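You operate a simulated robot arm through the tools that you are given. There is no shell and no other tool.

The job below is to be done with a simulated robot arm. You get a single attempt, and the scene is never put back.

JOB
Grease the test plug, fit it in the yellow socket, shut that clip and pump to green.
Fine: the pointer holds.

It is judged by the outcome, as a careful person would: the job done as asked, and still so three seconds after it is handed in. It fails if anything else is knocked over, pushed out of place, dropped, spilled or broken.

ROBOT AND FRAMES
A 6-joint arm with a fingered hand, fixed in place. Base frame: the origin is on the floor under the middle of its stand, x ahead of it, y to its left, z up. Readings come in m, degrees, newtons and seconds.
With the tool pointing down near the work surface it reaches from about 0.48 to 0.94 m from the base axis. Its first joint turns from -166.0 to 166.0 degrees. Payload 5 kg.
Tool frame: the origin (TCP) lies between the finger pads and is the grasp point; the fingertips stand 0.043 m ahead of it; z points along the fingers, y is the line along which they close. The gripper opens to 0.144 m; its body begins 0.05 m behind the TCP. The gripper is a hand of 5 fingers: y runs from the thumb to the fingers, the wrist lies at [-0.021, -0.133, -0.233] in the tool frame, and closing takes about 1.5 s.
Orientation is that of the tool frame in the base frame, as [roll, pitch, yaw] about the fixed x, y, z axes, in that order (R = Rz(yaw) Ry(pitch) Rx(roll)). With the fingers straight down and the wrist toward the robot, the tool's x, y and z point along [0, 1, 0], [1, 0, 0] and [0, 0, -1] of the base frame.

CONTROLS
- The arm moves only by the tool arm_command. Its argument "targets" is a list of rows, each a list of 2 entries, a list of its own where there are three numbers: the shift along the tool's x, y, z in units of 150 mm (1.0 is 150 mm), then the turn, a rotation vector about the tool's x, y, z in units of 180 degrees (1.0 is 180 degrees). In form: [[[dx, dy, dz], [wx, wy, wz]], ...]. A call has 1 to 20 rows; each row is the pose to reach, as a shift and turn from the pose commanded when the call began, along the tool's axes at that moment. "claw" is the gripper command, from -1 (shut) to 1 (fully open), values between in proportion, set as the call begins (left out, the last holds). A call with a number of a shift or a turn outside -1 to 1 is refused whole. Each row takes 0.2 s and may step no farther than 0.05 m and 8.6 degrees from the row before; otherwise, or with a gripper value out of range, the whole call is refused. Where a pose cannot be reached the arm comes as near as it can. A force on the tool above 40 N (or 10 N above the force at the start of the call, whichever is more), or a blocked arm, ends the call early, and 0.2 s more pass. Each finger travels about 0.072 m/s and halts on what it meets, pressing with about 27 N; the grip force reading is that of the motor and also rises with nothing between the fingers. The clock runs only during rows and for 0.2 s after the last one: add rows that repeat a pose to give the fingers time. The reply holds the time, the measured pose of the TCP, the force on the tool along the base axes, the opening and the grip force, in the units named above and with some noise, with the torque about the TCP (base axes, N m) and any sound that the robot's microphone picked up.
- Cameras (640 x 400 px; columns grow to the right, rows downward): "scene" is fixed at [0.0494, 0.4989, 1.5823]; the picture's right is [-0.59, -0.81, 0.00], its down [-0.45, 0.33, -0.83] and it looks along [0.67, -0.49, -0.56] (base axes); focal length 324 px, centre (320, 200). "wrist" rides on the gripper at [0.086, -0.108, -0.168] in the tool frame; the picture's right is [-0.80, 0.28, -0.53], its down [-0.54, -0.73, 0.42] and it looks along [-0.27, 0.63, 0.73] (tool axes); focal length 275 px, centre (320, 200). There is no depth. A picture from a camera that has moved, and an enlarged one, comes with that camera's place and axes in the base frame and with its lens.
- snapshot(camera): a new picture of that camera. The clock stands still meanwhile.
- move_column(by): slides the trunk up (or, below 0, down) by that many m; the arm rides with it, the base frame stays. It gives what a move gives, with no picture.
- finger_targets(index, middle, ring, little, thumb_bend, thumb_turn): sets how far each is bent, from 0 (flat) to 100 (curled in); at 30 the hand is open as for a grip, at 70 the pads meet at the TCP. One left out holds its place. A second passes; each finger stops where it meets its share of the squeeze, and holds until it gets a number again. A gripper value or a shape takes the hand back. It gives what a move gives, with no picture; readings hold the bend of each and the force on index, middle, ring, little, thumb and palm. thumb_turn goes from beside the hand (0) to across from the fingers (100), as for a grip.
- set_grasp(shape): the hand has 5 fingers and takes this shape, open, in about a second: jaw (thumb against the fingers, like two jaws); tri (thumb and two fingers); tip (a fingertip pinch); poke (one finger out to press); point (the index stretched); flat (the hand flat); cup (the hand cupped); fist (a fist). The gripper value then closes the fingers along that shape, each until it touches; the sizes above hold for jaw. It gives what a move gives, with no picture.
- inspect(camera, box): a new picture of the part [left, top, right, bottom] of that camera's present view, enlarged. The clock stands still meanwhile.
- hand_in(): hands the job in; it is judged then, once.

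Places have to be worked out from the pictures, the camera data and where the tool is seen. Open the gripper and draw the arm clear of the work before you hand the job in, unless the task says otherwise.

The tools are called as name(argument=value, ...) on one line, values as JSON. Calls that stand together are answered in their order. arm_command: Moves the arm, as the interface text tells. Its arguments: {"type":"object","properties":{"targets":{"type":"array"},"claw":{"type":"number"}},"required":["targets"]} The other tools are called the same way: move_column (by) moves the trunk up or down; set_grasp (shape) gives the hand a shape; finger_targets (index, middle, ring, little, thumb_bend, thumb_turn) moves the fingers one by one; snapshot (camera) takes a picture; inspect (camera, box) takes an enlarged picture of a part of a camera's view; hand_in () hands the job in.

At the start:

```text
t: 0.0
position: [0.4752, -0.0986, 1.2305]
ee_rot: [179.9, 0.0, 90.0]
ft_force: [0.7, 0.6, 0.0]
torque: [0.05, -0.02, 0.04]
gripper_width: 0.1436
grasp_force: 0.0
shape: jaw
bend: [30.0, 30.0, 30.0, 30.0, 30.0, 98.0]
finger forces: [0.0, 0.1, 0.2, 0.0, 0.0, 0.1]
trunk travel left (down, up): [-0.5, 0.09]
```

scene: 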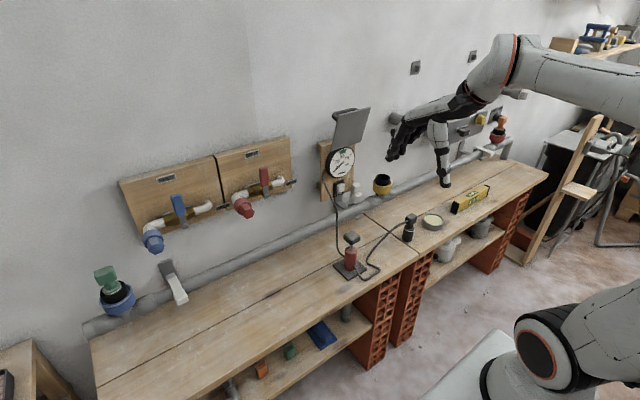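
wrist: 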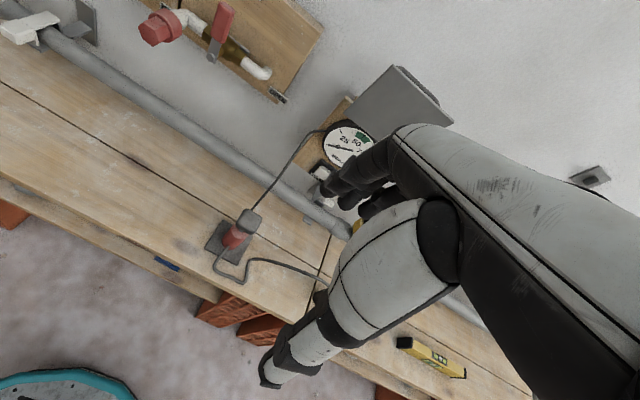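

The scene shows a bench with a pipe, sockets of several colours, a gauge, a pump, a plug and a tin. I'll enlarge the parts to identify them before moving.

inspect(camera="scene", box=[300, 100, 460, 200])

inspect(camera="scene", box=[320, 190, 480, 290])

inspect(camera="scene", box=[80, 220, 240, 320])

inspect(camera="scene", box=[420, 90, 560, 180])

inspect(camera="scene", box=[110, 120, 310, 245])

```text
4.00 times, centred on (380, 150) of scene
camera zoom: at [0.0494, 0.4989, 1.5823], right [-0.59, -0.81, 0.0], down [-0.45, 0.33, -0.83], along [0.67, -0.49, -0.56], focal length 1296 px, centre (80, 400)
```

zoom: 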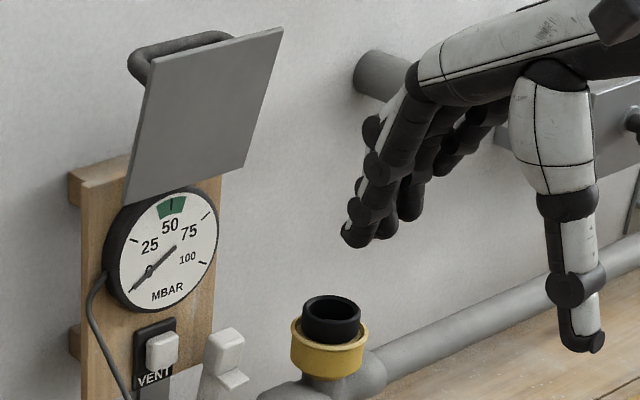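

```text
4.00 times, centred on (400, 240) of scene
camera zoom: at [0.0494, 0.4989, 1.5823], right [-0.59, -0.81, 0.0], down [-0.45, 0.33, -0.83], along [0.67, -0.49, -0.56], focal length 1296 px, centre (0, 40)
```

zoom: 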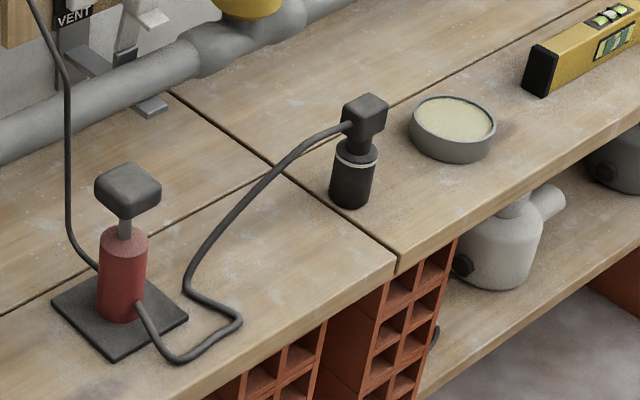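

```text
4.00 times, centred on (160, 270) of scene
camera zoom: at [0.0494, 0.4989, 1.5823], right [-0.59, -0.81, 0.0], down [-0.45, 0.33, -0.83], along [0.67, -0.49, -0.56], focal length 1296 px, centre (960, -80)
```

zoom: 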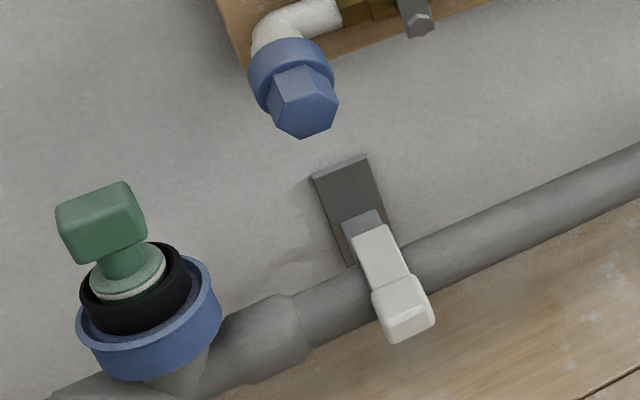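

```text
4.44 times, centred on (490, 135) of scene
camera zoom: at [0.0494, 0.4989, 1.5823], right [-0.59, -0.81, 0.0], down [-0.45, 0.33, -0.83], along [0.67, -0.49, -0.56], focal length 1440 px, centre (-436, 489)
```

zoom: 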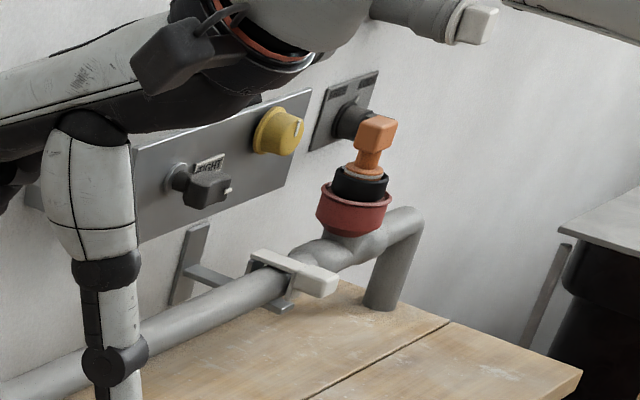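

```text
3.20 times, centred on (210, 182) of scene
camera zoom: at [0.0494, 0.4989, 1.5823], right [-0.59, -0.81, 0.0], down [-0.45, 0.33, -0.83], along [0.67, -0.49, -0.56], focal length 1037 px, centre (672, 256)
```

zoom: 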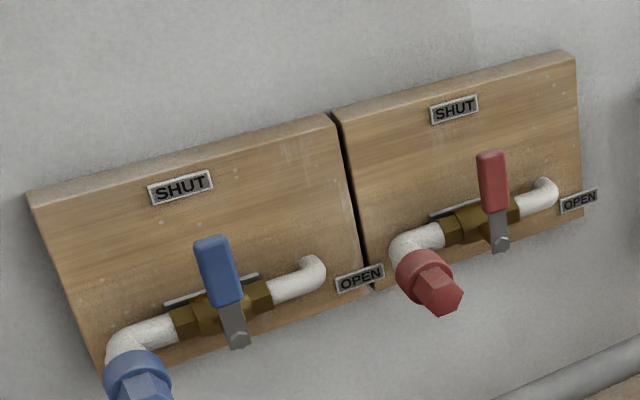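

Triangulating the two views puts the gauge near (0.82, -0.15, 1.06), the pump handle near (0.65, -0.07, 0.89), the test plug near (0.64, -0.37, 0.73) and the grease tin near (0.63, -0.51). I'll enlarge the wrist view and a few scene areas to see the clip, vent and plug details.

inspect(camera="wrist", box=[200, 100, 400, 300])

inspect(camera="scene", box=[320, 165, 400, 215])

inspect(camera="scene", box=[390, 200, 470, 250])

inspect(camera="wrist", box=[0, 0, 160, 100])

```text
2.00 times, centred on (300, 200) of wrist
camera zoom: at [0.3673, -0.0123, 1.3979], right [0.28, -0.8, 0.53], down [-0.73, -0.54, -0.42], along [0.63, -0.27, -0.73], focal length 551 px, centre (360, 200)
```

zoom: 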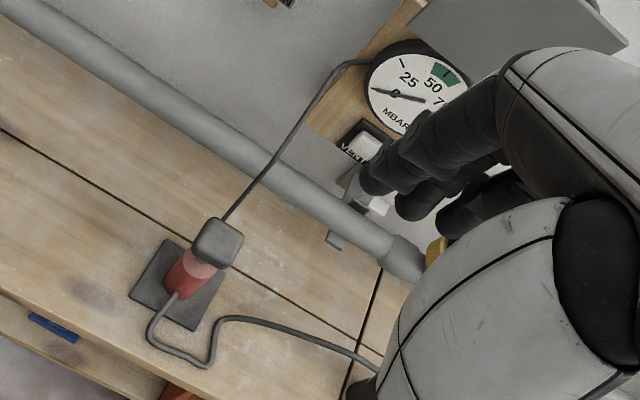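

```text
8.00 times, centred on (360, 190) of scene
camera zoom: at [0.0494, 0.4989, 1.5823], right [-0.59, -0.81, 0.0], down [-0.45, 0.33, -0.83], along [0.67, -0.49, -0.56], focal length 2592 px, centre (0, 280)
```

zoom: 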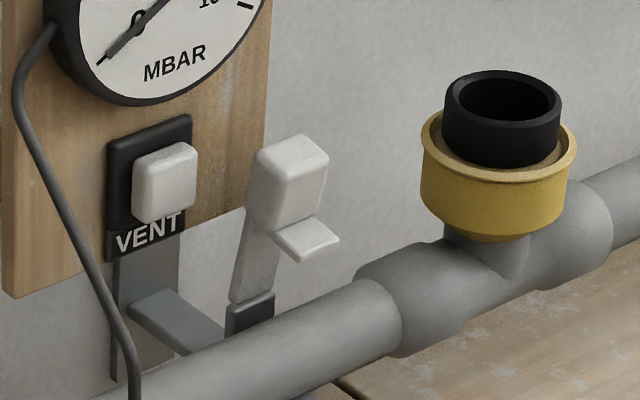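

```text
8.00 times, centred on (430, 225) of scene
camera zoom: at [0.0494, 0.4989, 1.5823], right [-0.59, -0.81, 0.0], down [-0.45, 0.33, -0.83], along [0.67, -0.49, -0.56], focal length 2592 px, centre (-560, 0)
```

zoom: 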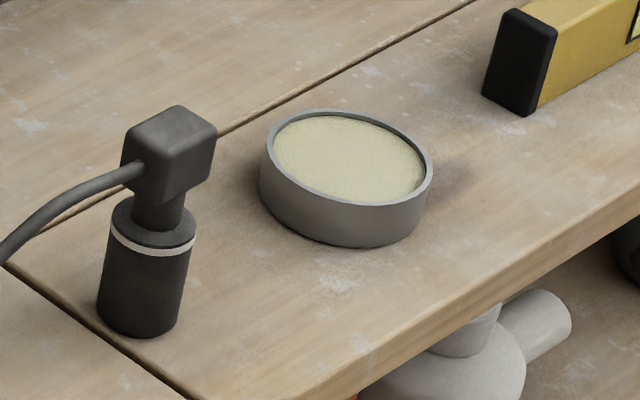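

```text
4.00 times, centred on (80, 50) of wrist
camera zoom: at [0.3673, -0.0123, 1.3979], right [0.28, -0.8, 0.53], down [-0.73, -0.54, -0.42], along [0.63, -0.27, -0.73], focal length 1101 px, centre (1280, 800)
```

zoom: 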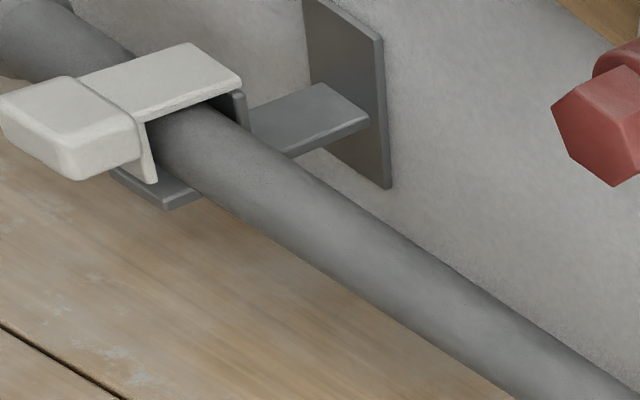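

The yellow socket is empty, and its clip's white lever stands up (open) just left of it; the blue and red clips lie folded over the pipe. I'll shift the hand 150 mm to the right so the wrist camera sees clip, vent and plug unobstructed.

arm_command(targets=[[[-0.25, 0, 0], [0, 0, 0]], [[-0.5, 0, 0], [0, 0, 0]], [[-0.75, 0, 0], [0, 0, 0]], [[-1.0, 0, 0], [0, 0, 0]], [[-1.0, 0, 0], [0, 0, 0]]])

snapshot(camera="wrist")

```text
t: 1.2
position: [0.474, -0.2498, 1.231]
ee_rot: [-180.0, 0.0, 90.0]
ft_force: [0.9, -0.1, -0.9]
torque: [0.05, 0.03, 0.0]
gripper_width: 0.1436
grasp_force: 0.1
shape: jaw
bend: [30.0, 30.0, 30.0, 30.0, 30.0, 98.0]
finger forces: [0.0, 0.0, 0.0, 0.0, 0.0, 0.0]
trunk travel left (down, up): [-0.5, 0.09]
```

```text
taken
camera wrist: at [0.3664, -0.1627, 1.3974], right [0.28, -0.8, 0.53], down [-0.73, -0.54, -0.42], along [0.63, -0.27, -0.73], focal length 275 px, centre (320, 200)
```

wrist: 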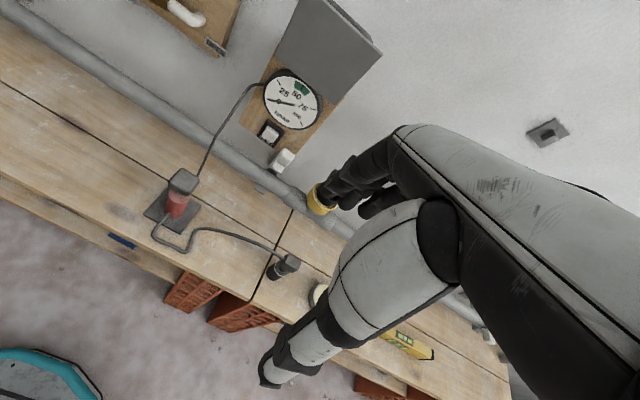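

inspect(camera="wrist", box=[230, 60, 350, 135])

inspect(camera="wrist", box=[230, 120, 350, 220])

inspect(camera="wrist", box=[130, 150, 330, 290])

```text
5.33 times, centred on (290, 98) of wrist
camera zoom: at [0.3664, -0.1627, 1.3974], right [0.28, -0.8, 0.53], down [-0.73, -0.54, -0.42], along [0.63, -0.27, -0.73], focal length 1468 px, centre (480, 747)
```

zoom: 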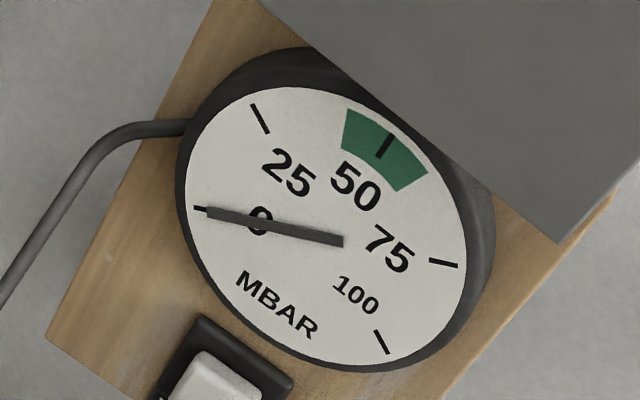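

```text
4.00 times, centred on (290, 170) of wrist
camera zoom: at [0.3664, -0.1627, 1.3974], right [0.28, -0.8, 0.53], down [-0.73, -0.54, -0.42], along [0.63, -0.27, -0.73], focal length 1101 px, centre (440, 320)
```

zoom: 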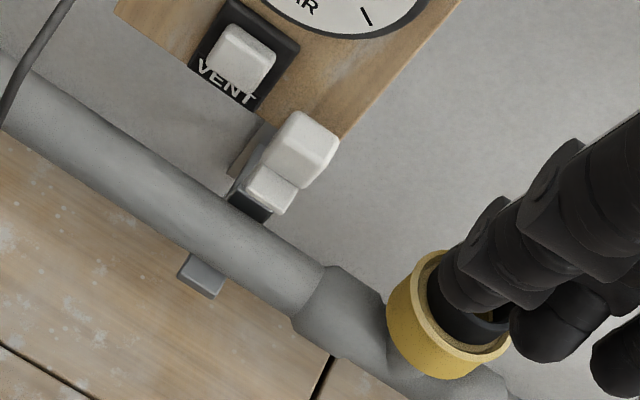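

```text
2.86 times, centred on (230, 220) of wrist
camera zoom: at [0.3664, -0.1627, 1.3974], right [0.28, -0.8, 0.53], down [-0.73, -0.54, -0.42], along [0.63, -0.27, -0.73], focal length 786 px, centre (577, 143)
```

zoom: 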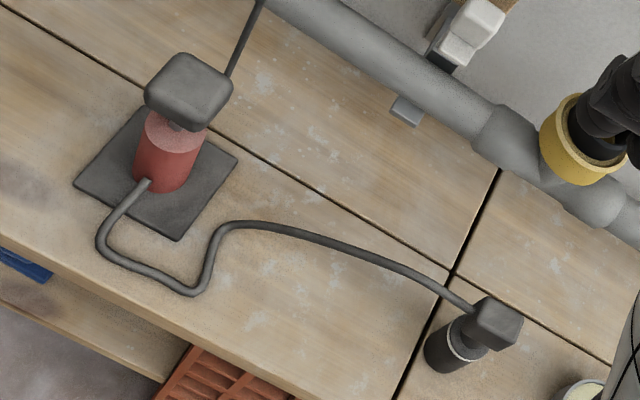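

The gauge reads 0 with green around 45–60, and the vent looks like a push button. I'll lower the trunk 0.15 m and shift further right so the wrist camera gets close views of the socket, plug and tin for triangulation.

move_column(by=-0.15)

arm_command(targets=[[[-0.3, 0, 0], [0, 0, 0]], [[-0.6, 0, 0], [0, 0, 0]], [[-0.9, 0, 0], [0, 0, 0]], [[-1.0, 0, 0], [0, 0, 0]], [[-1.0, 0, 0], [0, 0, 0]]])

snapshot(camera="wrist")

snapshot(camera="scene")

```text
t: 3.0
position: [0.4743, -0.2492, 1.0806]
ee_rot: [-179.9, 0.0, 89.9]
ft_force: [-0.5, -1.2, 0.4]
torque: [0.0, 0.02, 0.01]
gripper_width: 0.1436
grasp_force: 0.1
shape: jaw
bend: [30.0, 30.0, 30.0, 30.0, 30.0, 98.0]
finger forces: [0.1, 0.1, 0.0, 0.0, 0.1, 0.0]
trunk travel left (down, up): [-0.35, 0.24]
```

```text
t: 4.2
position: [0.4749, -0.399, 1.0804]
ee_rot: [180.0, 0.0, 90.0]
ft_force: [-0.5, 0.7, -0.6]
torque: [0.06, 0.01, 0.0]
gripper_width: 0.1435
grasp_force: 0.0
shape: jaw
bend: [30.0, 30.0, 30.0, 30.0, 30.0, 98.0]
finger forces: [0.1, 0.0, 0.0, 0.0, 0.1, 0.0]
trunk travel left (down, up): [-0.35, 0.24]
```

```text
taken
camera wrist: at [0.366, -0.3125, 1.2479], right [0.28, -0.8, 0.53], down [-0.73, -0.54, -0.42], along [0.63, -0.27, -0.73], focal length 275 px, centre (320, 200)
```

wrist: 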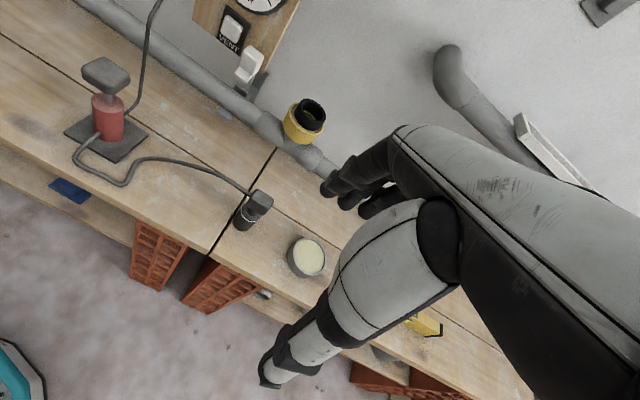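

```text
taken
```

scene: 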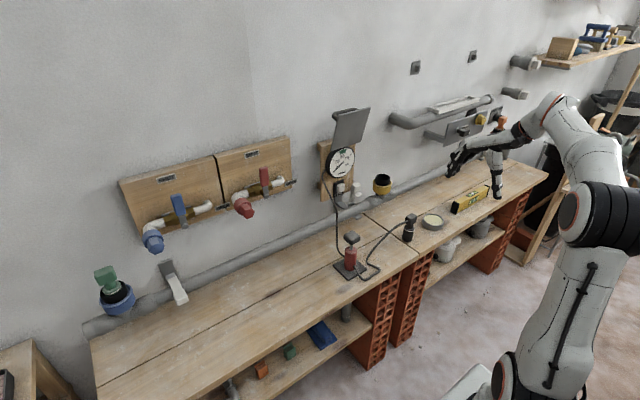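

Now the socket, clip, plug and tin are all visible. I'll enlarge each of them.

inspect(camera="wrist", box=[200, 50, 360, 150])

inspect(camera="wrist", box=[200, 175, 360, 275])

inspect(camera="wrist", box=[40, 40, 200, 200])

inspect(camera="scene", box=[430, 110, 530, 210])

```text
4.00 times, centred on (280, 100) of wrist
camera zoom: at [0.366, -0.3125, 1.2479], right [0.28, -0.8, 0.53], down [-0.73, -0.54, -0.42], along [0.63, -0.27, -0.73], focal length 1101 px, centre (480, 600)
```

zoom: 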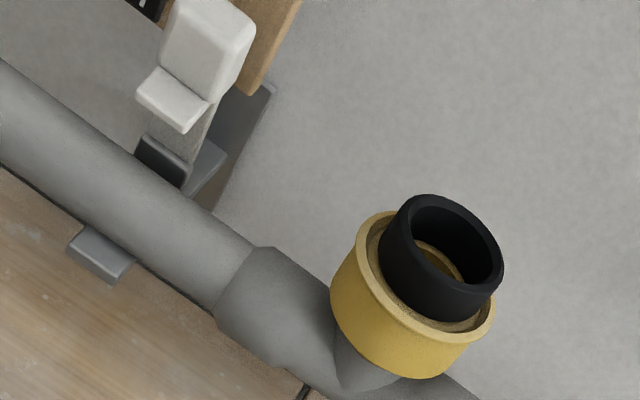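

```text
4.00 times, centred on (280, 225) of wrist
camera zoom: at [0.366, -0.3125, 1.2479], right [0.28, -0.8, 0.53], down [-0.73, -0.54, -0.42], along [0.63, -0.27, -0.73], focal length 1101 px, centre (480, 100)
```

zoom: 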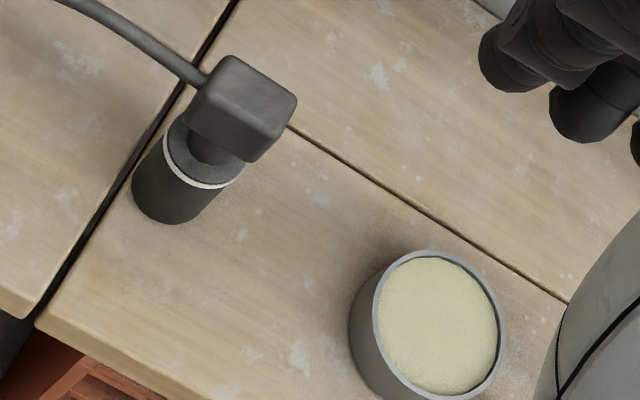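

```text
2.50 times, centred on (120, 120) of wrist
camera zoom: at [0.366, -0.3125, 1.2479], right [0.28, -0.8, 0.53], down [-0.73, -0.54, -0.42], along [0.63, -0.27, -0.73], focal length 688 px, centre (820, 400)
```

zoom: 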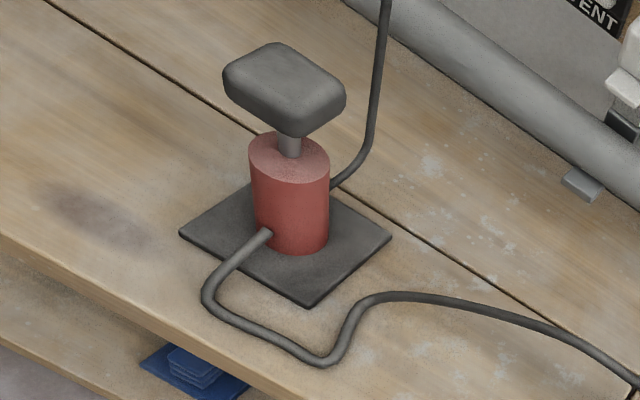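

```text
4.00 times, centred on (480, 160) of scene
camera zoom: at [0.0494, 0.4989, 1.5823], right [-0.59, -0.81, 0.0], down [-0.45, 0.33, -0.83], along [0.67, -0.49, -0.56], focal length 1296 px, centre (-320, 360)
```

zoom: 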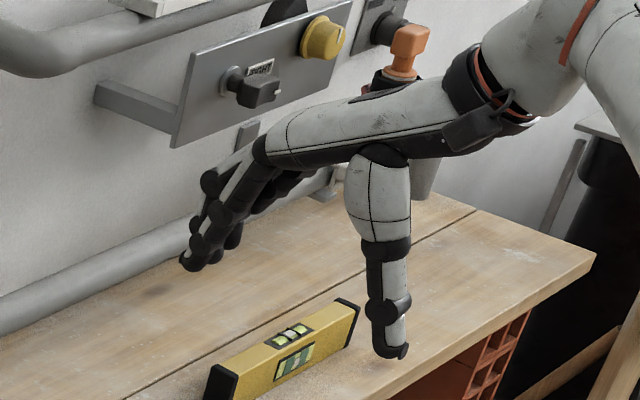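

The socket mouth triangulates to about (0.798, -0.353, 0.94). I'll take tighter enlargements of the plug and tin to fix their positions and the hose direction.

inspect(camera="wrist", box=[225, 180, 289, 240])

inspect(camera="scene", box=[396, 206, 428, 246])

inspect(camera="wrist", box=[280, 230, 344, 290])

inspect(camera="scene", box=[412, 204, 456, 238])

```text
6.67 times, centred on (257, 210) of wrist
camera zoom: at [0.366, -0.3125, 1.2479], right [0.28, -0.8, 0.53], down [-0.73, -0.54, -0.42], along [0.63, -0.27, -0.73], focal length 1835 px, centre (740, 133)
```

zoom: 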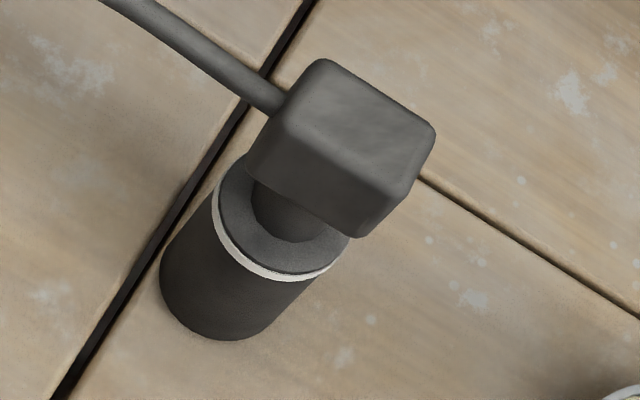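

```text
10.00 times, centred on (412, 226) of scene
camera zoom: at [0.0494, 0.4989, 1.5823], right [-0.59, -0.81, 0.0], down [-0.45, 0.33, -0.83], along [0.67, -0.49, -0.56], focal length 3240 px, centre (-600, -60)
```

zoom: 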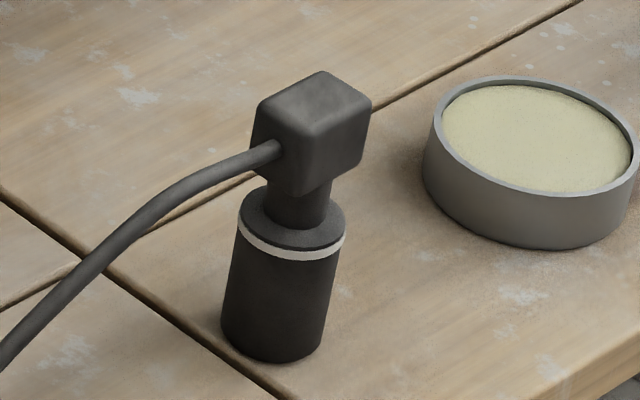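

```text
6.67 times, centred on (312, 260) of wrist
camera zoom: at [0.366, -0.3125, 1.2479], right [0.28, -0.8, 0.53], down [-0.73, -0.54, -0.42], along [0.63, -0.27, -0.73], focal length 1835 px, centre (373, -200)
```

zoom: 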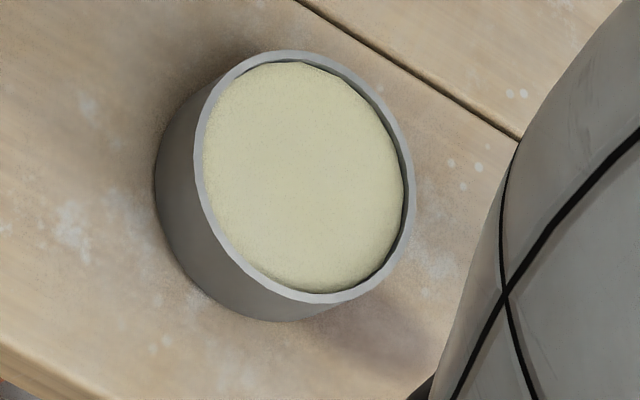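

```text
11.76 times, centred on (434, 221) of scene
camera zoom: at [0.0494, 0.4989, 1.5823], right [-0.59, -0.81, 0.0], down [-0.45, 0.33, -0.83], along [0.67, -0.49, -0.56], focal length 3812 px, centre (-1021, -47)
```

zoom: 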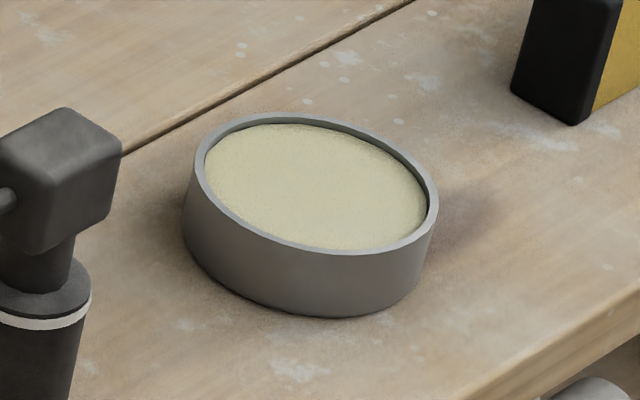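

Plug block top is at about (0.639, -0.360, 0.845) and the bench is at about z 0.732. The tin rim centre is at about (0.638, -0.518, 0.757). The block edges run along x and y, with the hose leaving its +y face, so the present orientation suits a grip along x. I'll move above the plug, staying high.

arm_command(targets=[[[0.05, 0.2, 0.1], [0, 0, 0]], [[0.1, 0.4, 0.2], [0, 0, 0]], [[0.16, 0.6, 0.3], [0, 0, 0]], [[0.21, 0.8, 0.4], [0, 0, 0]], [[0.26, 1.0, 0.5], [0, 0, 0]], [[0.26, 1.0, 0.5], [0, 0, 0]]], claw=1)

snapshot(camera="wrist")

inspect(camera="scene", box=[340, 140, 500, 260])

```text
t: 5.5
position: [0.6238, -0.36, 1.006]
ee_rot: [180.0, 0.0, 90.0]
ft_force: [-0.2, -0.2, 0.1]
torque: [-0.04, 0.01, 0.05]
gripper_width: 0.1437
grasp_force: 0.0
shape: jaw
bend: [30.0, 30.0, 30.0, 30.0, 30.0, 98.0]
finger forces: [0.0, 0.0, 0.0, 0.1, 0.1, 0.1]
trunk travel left (down, up): [-0.35, 0.24]
```

```text
taken
camera wrist: at [0.5163, -0.2737, 1.1724], right [0.28, -0.8, 0.53], down [-0.73, -0.54, -0.42], along [0.63, -0.27, -0.73], focal length 275 px, centre (320, 200)
```

wrist: 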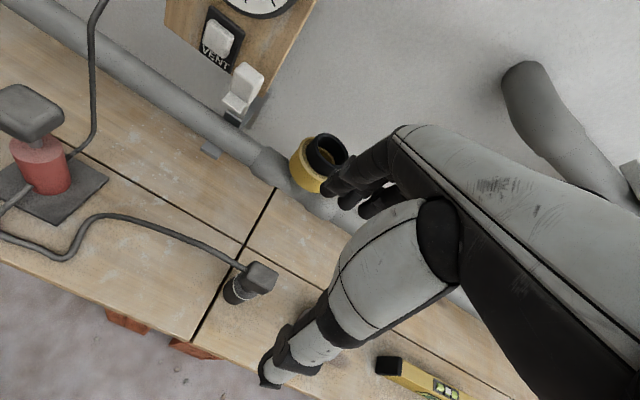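

```text
3.33 times, centred on (420, 200) of scene
camera zoom: at [0.0494, 0.4989, 1.5823], right [-0.59, -0.81, 0.0], down [-0.45, 0.33, -0.83], along [0.67, -0.49, -0.56], focal length 1080 px, centre (-13, 200)
```

zoom: 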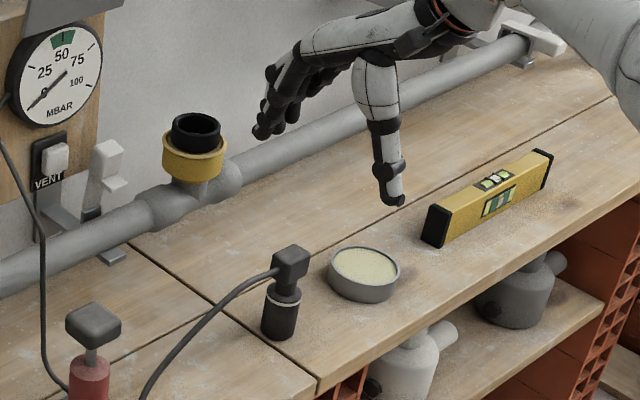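

The hand sits as expected relative to the projected TCP. I'll refine the plug's location from this nearer wrist view before going down.

inspect(camera="wrist", box=[210, 240, 306, 320])

inspect(camera="wrist", box=[190, 50, 350, 220])

```text
5.00 times, centred on (258, 280) of wrist
camera zoom: at [0.5163, -0.2737, 1.1724], right [0.28, -0.8, 0.53], down [-0.73, -0.54, -0.42], along [0.63, -0.27, -0.73], focal length 1376 px, centre (630, -200)
```

zoom: 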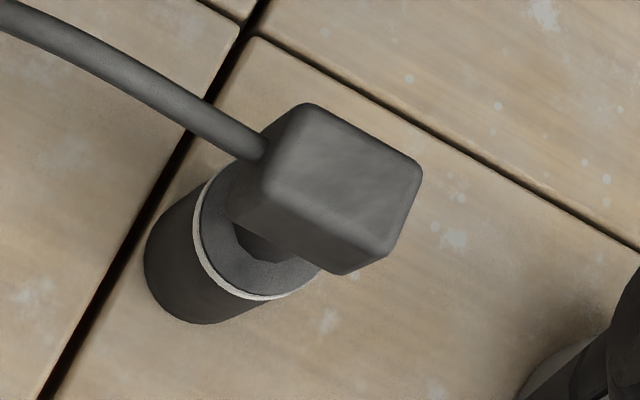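

```text
2.35 times, centred on (270, 135) of wrist
camera zoom: at [0.5163, -0.2737, 1.1724], right [0.28, -0.8, 0.53], down [-0.73, -0.54, -0.42], along [0.63, -0.27, -0.73], focal length 648 px, centre (438, 353)
```

zoom: 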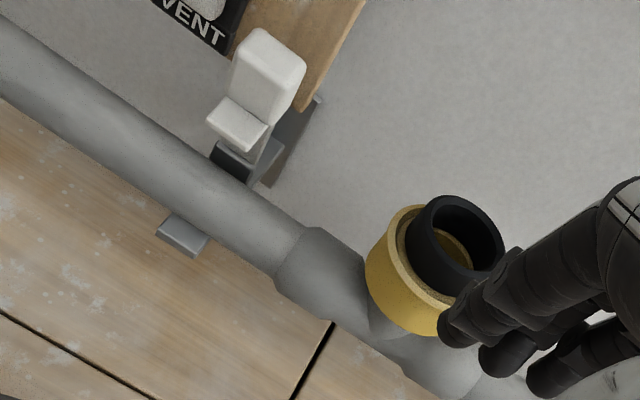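

The refined block centre is (0.641, -0.360), which agrees with the first estimate. I'll descend in two stages, fingers on the +x side and thumb on the -x side of the block.

arm_command(targets=[[[0, 0.06, 0.2], [0, 0, 0]], [[0, 0.115, 0.4], [0, 0, 0]], [[0, 0.115, 0.6], [0, 0, 0]], [[0, 0.115, 0.6], [0, 0, 0]]])

inspect(camera="scene", box=[370, 150, 466, 240])

snapshot(camera="wrist")

```text
t: 6.5
position: [0.6418, -0.3619, 0.9157]
ee_rot: [-179.9, 0.0, 90.1]
ft_force: [0.0, 0.1, -0.3]
torque: [-0.01, -0.03, 0.0]
gripper_width: 0.1441
grasp_force: 0.0
shape: jaw
bend: [30.0, 30.0, 30.0, 30.0, 30.0, 98.0]
finger forces: [0.0, 0.1, 0.0, 0.1, 0.1, 0.0]
trunk travel left (down, up): [-0.35, 0.24]
```

```text
4.44 times, centred on (418, 195) of scene
camera zoom: at [0.0494, 0.4989, 1.5823], right [-0.59, -0.81, 0.0], down [-0.45, 0.33, -0.83], along [0.67, -0.49, -0.56], focal length 1440 px, centre (-116, 222)
```

zoom: 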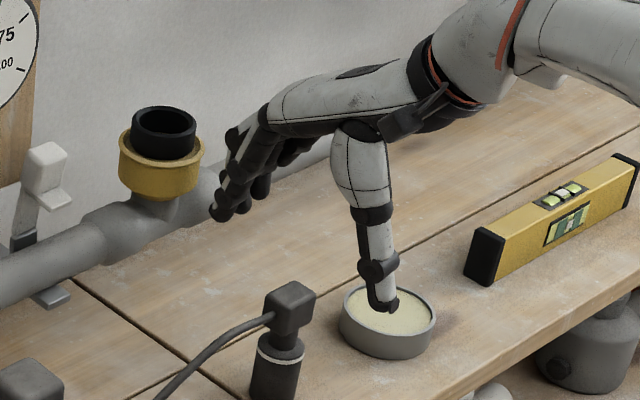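

```text
taken
camera wrist: at [0.534, -0.274, 1.0827], right [0.28, -0.8, 0.53], down [-0.73, -0.54, -0.42], along [0.63, -0.27, -0.73], focal length 275 px, centre (320, 200)
```

wrist: 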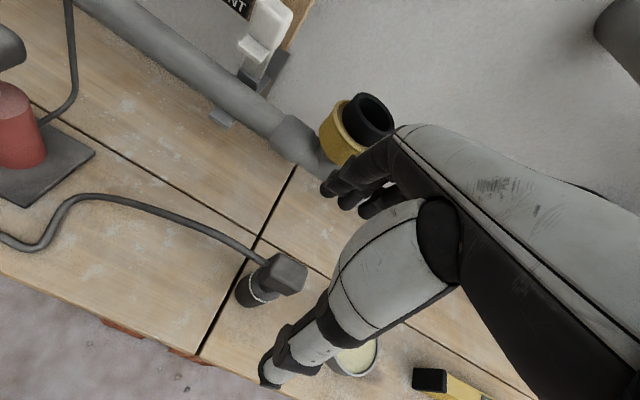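

The block lies directly under the TCP in the scene view. I'll descend the last 84 mm so the pads straddle the block at z of about 0.832.

arm_command(targets=[[[0, 0, 0.15], [0, 0, 0]], [[0, 0, 0.3], [0, 0, 0]], [[0, 0, 0.45], [0, 0, 0]], [[0, 0, 0.56], [0, 0, 0]], [[0, 0, 0.56], [0, 0, 0]]])

inspect(camera="scene", box=[370, 160, 466, 250])

snapshot(camera="wrist")

```text
t: 7.8
position: [0.6418, -0.3606, 0.8317]
ee_rot: [-179.9, 0.0, 89.9]
ft_force: [-1.1, 0.0, -0.5]
torque: [0.04, 0.04, 0.01]
gripper_width: 0.1438
grasp_force: 0.0
shape: jaw
bend: [30.0, 30.0, 30.0, 30.0, 30.0, 98.0]
finger forces: [0.0, 0.0, 0.0, 0.1, 0.1, 0.0]
trunk travel left (down, up): [-0.35, 0.24]
```

```text
4.44 times, centred on (418, 205) of scene
camera zoom: at [0.0494, 0.4989, 1.5823], right [-0.59, -0.81, 0.0], down [-0.45, 0.33, -0.83], along [0.67, -0.49, -0.56], focal length 1440 px, centre (-116, 178)
```

zoom: 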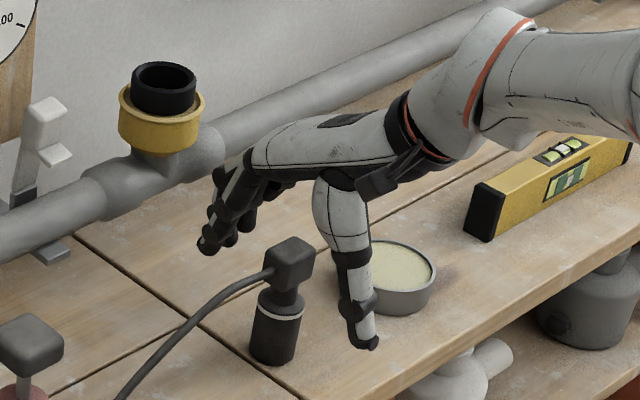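

```text
taken
camera wrist: at [0.5335, -0.2731, 0.9981], right [0.28, -0.8, 0.53], down [-0.73, -0.54, -0.42], along [0.63, -0.27, -0.73], focal length 275 px, centre (320, 200)
```

wrist: 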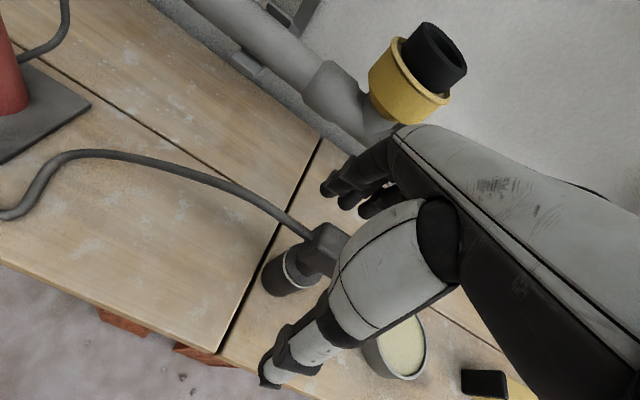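

Thumb tip is at about y -0.362, and index and middle tips straddle the block centre, with the hose leaving clear on the +y side. I'll close the hand fully with rows that hold the pose.

arm_command(targets=[[[0, 0, 0], [0, 0, 0]], [[0, 0, 0], [0, 0, 0]], [[0, 0, 0], [0, 0, 0]], [[0, 0, 0], [0, 0, 0]], [[0, 0, 0], [0, 0, 0]], [[0, 0, 0], [0, 0, 0]], [[0, 0, 0], [0, 0, 0]], [[0, 0, 0], [0, 0, 0]]], claw=-1)

inspect(camera="scene", box=[380, 180, 444, 250])

inspect(camera="wrist", box=[220, 160, 420, 400])

```text
t: 9.6
position: [0.6415, -0.3599, 0.8311]
ee_rot: [180.0, 0.0, 90.1]
ft_force: [0.4, 0.3, 0.6]
torque: [0.02, -0.02, 0.0]
gripper_width: 0.019
grasp_force: 26.8
shape: jaw
bend: [72.0, 64.0, 68.0, 67.0, 75.0, 100.0]
finger forces: [12.9, 7.0, 0.0, 0.0, 21.5, 0.0]
trunk travel left (down, up): [-0.35, 0.24]
```

```text
5.71 times, centred on (412, 215) of scene
camera zoom: at [0.0494, 0.4989, 1.5823], right [-0.59, -0.81, 0.0], down [-0.45, 0.33, -0.83], along [0.67, -0.49, -0.56], focal length 1852 px, centre (-206, 114)
```

zoom: 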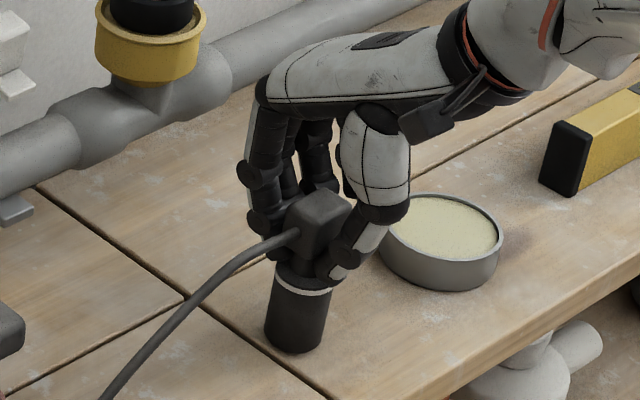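

```text
1.67 times, centred on (320, 280) of wrist
camera zoom: at [0.5335, -0.2731, 0.9983], right [0.28, -0.8, 0.53], down [-0.73, -0.54, -0.42], along [0.63, -0.27, -0.73], focal length 459 px, centre (320, 67)
```

zoom: 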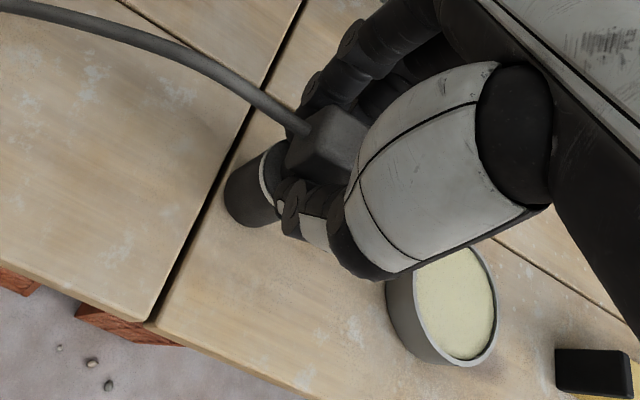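

The grip holds: index 13 N, middle 7 N, thumb 21.5 N, and the plug still stands upright. I'll lift gently by about 60 mm and check for slip and hose pull.

arm_command(targets=[[[0, 0, -0.07], [0, 0, 0]], [[0, 0, -0.14], [0, 0, 0]], [[0, 0, -0.21], [0, 0, 0]], [[0, 0, -0.28], [0, 0, 0]], [[0, 0, -0.34], [0, 0, 0]], [[0, 0, -0.4], [0, 0, 0]], [[0, 0, -0.4], [0, 0, 0]]])

inspect(camera="scene", box=[340, 170, 460, 290])

inspect(camera="wrist", box=[160, 130, 420, 400])

```text
t: 11.2
position: [0.6429, -0.3607, 0.8914]
ee_rot: [180.0, -0.1, 90.1]
ft_force: [0.0, 0.5, -0.5]
torque: [0.0, -0.01, -0.02]
gripper_width: 0.0188
grasp_force: 27.1
shape: jaw
bend: [72.0, 64.0, 68.0, 67.0, 75.0, 100.0]
finger forces: [12.8, 7.0, 0.0, 0.0, 21.5, 0.0]
trunk travel left (down, up): [-0.35, 0.24]
```

```text
3.33 times, centred on (400, 230) of scene
camera zoom: at [0.0494, 0.4989, 1.5823], right [-0.59, -0.81, 0.0], down [-0.45, 0.33, -0.83], along [0.67, -0.49, -0.56], focal length 1080 px, centre (53, 100)
```

zoom: 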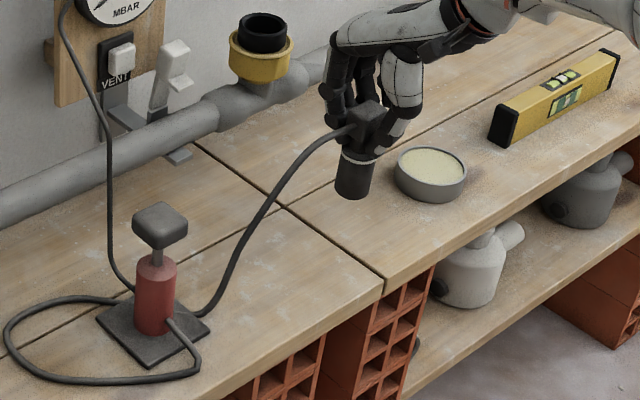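

```text
1.48 times, centred on (290, 265) of wrist
camera zoom: at [0.5338, -0.2732, 1.0582], right [0.28, -0.8, 0.53], down [-0.73, -0.54, -0.42], along [0.63, -0.27, -0.73], focal length 408 px, centre (364, 104)
```

zoom: 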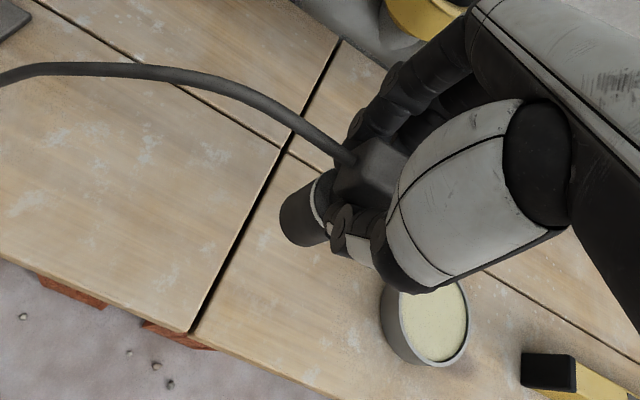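

The plug is held straight and the hose has plenty of slack. Its bottom is about 33 mm above the tin rim, so I'll carry it across toward the tin.

arm_command(targets=[[[-0.15, 0, -0.03], [0, 0, 0]], [[-0.32, 0, -0.06], [0, 0, 0]], [[-0.49, 0, -0.06], [0, 0, 0]], [[-0.66, 0, -0.06], [0, 0, 0]], [[-0.83, -0.01, -0.06], [0, 0, 0]], [[-1.0, -0.02, -0.06], [0, 0, 0]], [[-1.0, -0.02, -0.06], [0, 0, 0]]])

inspect(camera="scene", box=[340, 160, 480, 270])

inspect(camera="wrist", box=[160, 130, 420, 400])

```text
t: 12.8
position: [0.6389, -0.5099, 0.8995]
ee_rot: [180.0, 0.0, 90.0]
ft_force: [0.0, 0.3, -0.8]
torque: [0.03, 0.0, 0.03]
gripper_width: 0.0192
grasp_force: 26.3
shape: jaw
bend: [72.0, 64.0, 68.0, 67.0, 75.0, 100.0]
finger forces: [12.8, 7.2, 0.1, 0.1, 21.4, 0.0]
trunk travel left (down, up): [-0.35, 0.24]
```

```text
3.64 times, centred on (410, 215) of scene
camera zoom: at [0.0494, 0.4989, 1.5823], right [-0.59, -0.81, 0.0], down [-0.45, 0.33, -0.83], along [0.67, -0.49, -0.56], focal length 1178 px, centre (-7, 146)
```

zoom: 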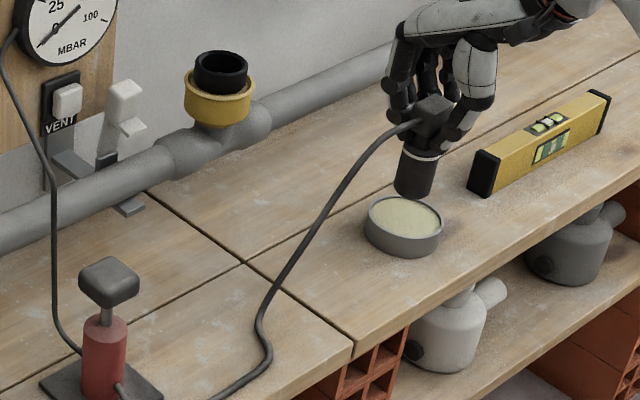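

```text
1.48 times, centred on (290, 265) of wrist
camera zoom: at [0.5305, -0.4239, 1.0671], right [0.28, -0.8, 0.53], down [-0.73, -0.54, -0.42], along [0.63, -0.27, -0.73], focal length 408 px, centre (364, 104)
```

zoom: 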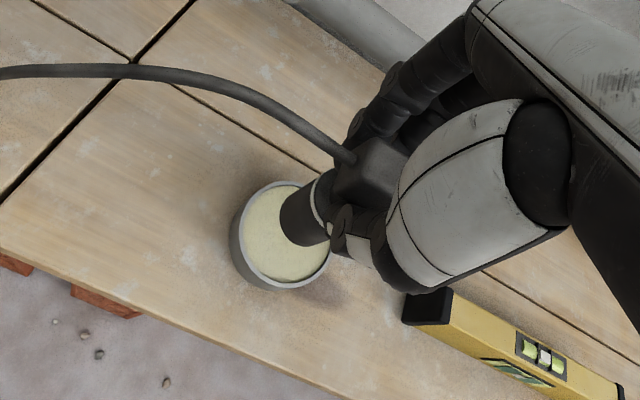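

The tin centre recomputes to (0.638, -0.516), and the plug hangs just above it. I'll lower it so the plug end dips into the grease, keeping off the tin floor.

arm_command(targets=[[[-0.04, 0, 0.08], [0, 0, 0]], [[-0.04, 0, 0.16], [0, 0, 0]], [[-0.04, 0, 0.24], [0, 0, 0]], [[-0.04, 0, 0.31], [0, 0, 0]], [[-0.04, 0, 0.36], [0, 0, 0]], [[-0.04, 0, 0.385], [0, 0, 0]], [[-0.04, 0, 0.385], [0, 0, 0]]])

inspect(camera="scene", box=[390, 170, 470, 250])

inspect(camera="wrist", box=[200, 200, 360, 360])

```text
t: 14.2
position: [0.64, -0.5182, 0.8532]
ee_rot: [179.1, 0.5, 89.8]
ft_force: [-1.4, 2.1, 12.2]
torque: [-0.01, 0.1, -0.05]
gripper_width: 0.0202
grasp_force: 26.6
shape: jaw
bend: [73.0, 64.0, 68.0, 67.0, 76.0, 100.0]
finger forces: [15.8, 9.2, 0.0, 0.0, 24.6, 0.0]
trunk travel left (down, up): [-0.35, 0.24]
stopped in row 7: the force on the tool passed its limit at 42 N (the readings are from after the stop); the commanded pose is now the measured one
```

```text
5.00 times, centred on (430, 210) of scene
camera zoom: at [0.0494, 0.4989, 1.5823], right [-0.59, -0.81, 0.0], down [-0.45, 0.33, -0.83], along [0.67, -0.49, -0.56], focal length 1620 px, centre (-230, 150)
```

zoom: 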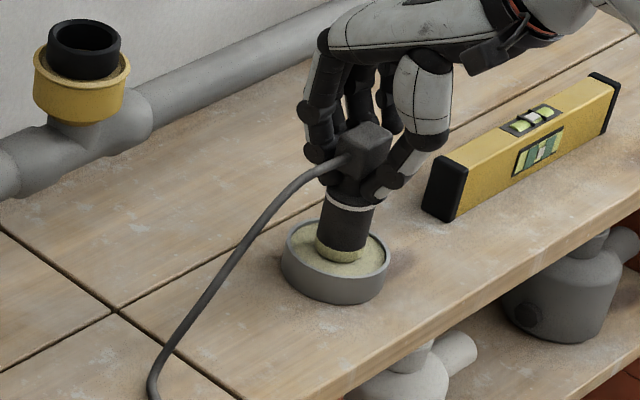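

```text
2.50 times, centred on (280, 280) of wrist
camera zoom: at [0.5303, -0.4292, 1.0183], right [0.27, -0.79, 0.55], down [-0.72, -0.55, -0.43], along [0.64, -0.28, -0.72], focal length 688 px, centre (420, 0)
```

zoom: 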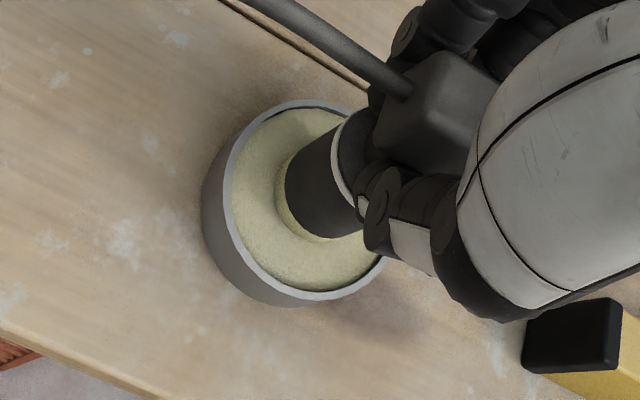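

The plug met the solid grease at z of about 0.75 and stopped, and its end now shows a cream coating. I'll lift straight up, take out the 1° tilt it picked up, and inspect the plug.

arm_command(targets=[[[0, 0, -0.05], [0.002, 0.001, 0]], [[0, 0, -0.12], [0.005, 0.003, -0.001]], [[0, 0, -0.22], [0.005, 0.003, -0.001]], [[0, 0, -0.32], [0.005, 0.003, -0.001]], [[0, 0, -0.42], [0.005, 0.003, -0.001]], [[0, 0, -0.52], [0.005, 0.003, -0.001]], [[0, 0, -0.52], [0.005, 0.003, -0.001]]])

inspect(camera="scene", box=[400, 150, 470, 230])

inspect(camera="wrist", box=[200, 200, 360, 360])

```text
t: 15.8
position: [0.64, -0.5171, 0.9273]
ee_rot: [-179.7, -0.2, 90.0]
ft_force: [-0.4, -0.8, -0.9]
torque: [-0.03, 0.0, 0.02]
gripper_width: 0.02
grasp_force: 27.1
shape: jaw
bend: [73.0, 64.0, 68.0, 67.0, 76.0, 100.0]
finger forces: [15.6, 8.9, 0.0, 0.0, 22.8, 0.0]
trunk travel left (down, up): [-0.35, 0.24]
```

```text
5.00 times, centred on (435, 190) of scene
camera zoom: at [0.0494, 0.4989, 1.5823], right [-0.59, -0.81, 0.0], down [-0.45, 0.33, -0.83], along [0.67, -0.49, -0.56], focal length 1620 px, centre (-255, 250)
```

zoom: 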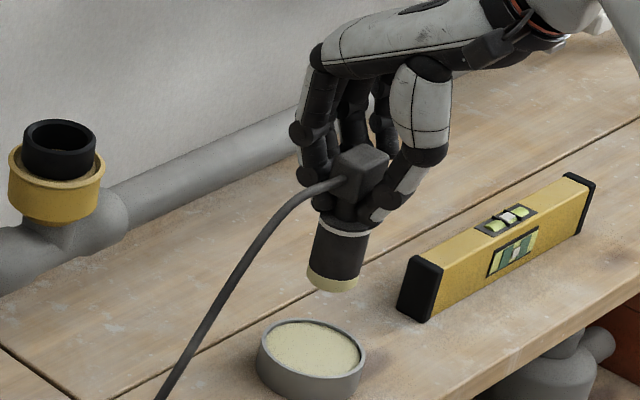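

```text
2.50 times, centred on (280, 280) of wrist
camera zoom: at [0.5327, -0.4313, 1.0958], right [0.29, -0.8, 0.53], down [-0.73, -0.54, -0.42], along [0.62, -0.26, -0.74], focal length 688 px, centre (420, 0)
```

zoom: 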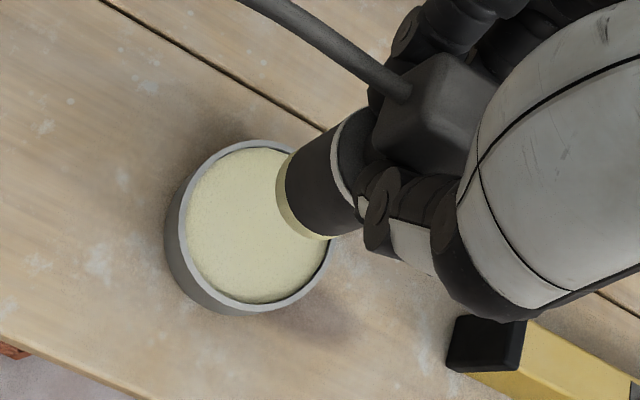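

The plug end carries an even grease band and hangs vertical. The wall is near x 0.91, so there is room behind the socket. I'll lift to z of about 1.08 before carrying the plug to the yellow socket.

arm_command(targets=[[[0, 0, -0.2], [-0.0017, -0.0011, 0]], [[0, 0, -0.4], [-0.0017, -0.0011, 0]], [[0, 0, -0.6], [-0.0017, -0.0011, 0]], [[0, 0, -0.8], [-0.0017, -0.0011, 0]], [[0, 0, -1.0], [-0.0017, -0.0011, 0]], [[0, 0, -1.0], [-0.0017, -0.0011, 0]]])

arm_command(targets=[[[0.1, 0.15, 0], [0, 0, 0]], [[0.25, 0.3, 0], [0, 0, -0.035]], [[0.4, 0.45, 0], [0, 0, -0.07]], [[0.55, 0.6, 0], [0, 0, -0.105]], [[0.7, 0.7, 0], [0, 0, -0.139]], [[0.8, 0.75, 0], [0, 0, -0.139]], [[0.8, 0.75, 0], [0, 0, -0.139]]])

inspect(camera="scene", box=[320, 110, 460, 230])

snapshot(camera="wrist")

```text
t: 17.2
position: [0.627, -0.5026, 1.0657]
ee_rot: [179.9, -0.1, 90.0]
ft_force: [1.1, -0.7, -0.3]
torque: [0.03, -0.01, -0.04]
gripper_width: 0.0199
grasp_force: 27.0
shape: jaw
bend: [73.0, 64.0, 68.0, 67.0, 76.0, 100.0]
finger forces: [15.5, 9.1, 0.0, 0.1, 22.5, 0.0]
out of reach, approached as far as the arm can: row 4, 5, 6
trunk travel left (down, up): [-0.35, 0.24]
```

```text
t: 18.8
position: [0.7046, -0.3621, 1.0434]
ee_rot: [-180.0, -0.1, 115.1]
ft_force: [0.4, -0.4, 0.0]
torque: [0.02, -0.02, -0.02]
gripper_width: 0.0201
grasp_force: 26.5
shape: jaw
bend: [73.0, 64.0, 68.0, 67.0, 76.0, 100.0]
finger forces: [15.7, 8.9, 0.1, 0.0, 22.5, 0.0]
out of reach, approached as far as the arm can: row 1, 2, 3, 4, 5, 6, 7
trunk travel left (down, up): [-0.35, 0.24]
```

```text
3.33 times, centred on (390, 170) of scene
camera zoom: at [0.0494, 0.4989, 1.5823], right [-0.59, -0.81, 0.0], down [-0.45, 0.33, -0.83], along [0.67, -0.49, -0.56], focal length 1080 px, centre (87, 300)
```

zoom: 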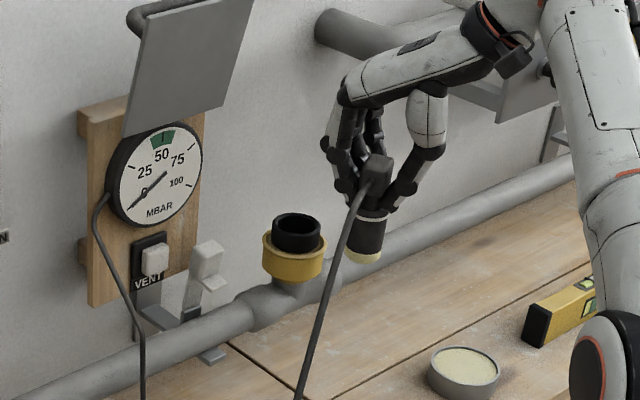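

```text
taken
camera wrist: at [0.5703, -0.3297, 1.211], right [0.6, -0.6, 0.53], down [-0.43, -0.8, -0.42], along [0.68, 0.02, -0.73], focal length 275 px, centre (320, 200)
```

wrist: 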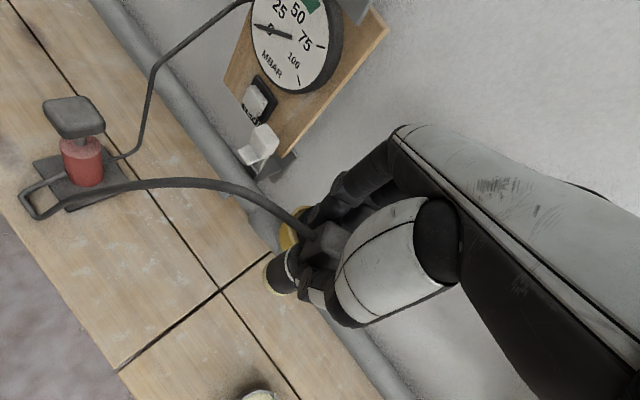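

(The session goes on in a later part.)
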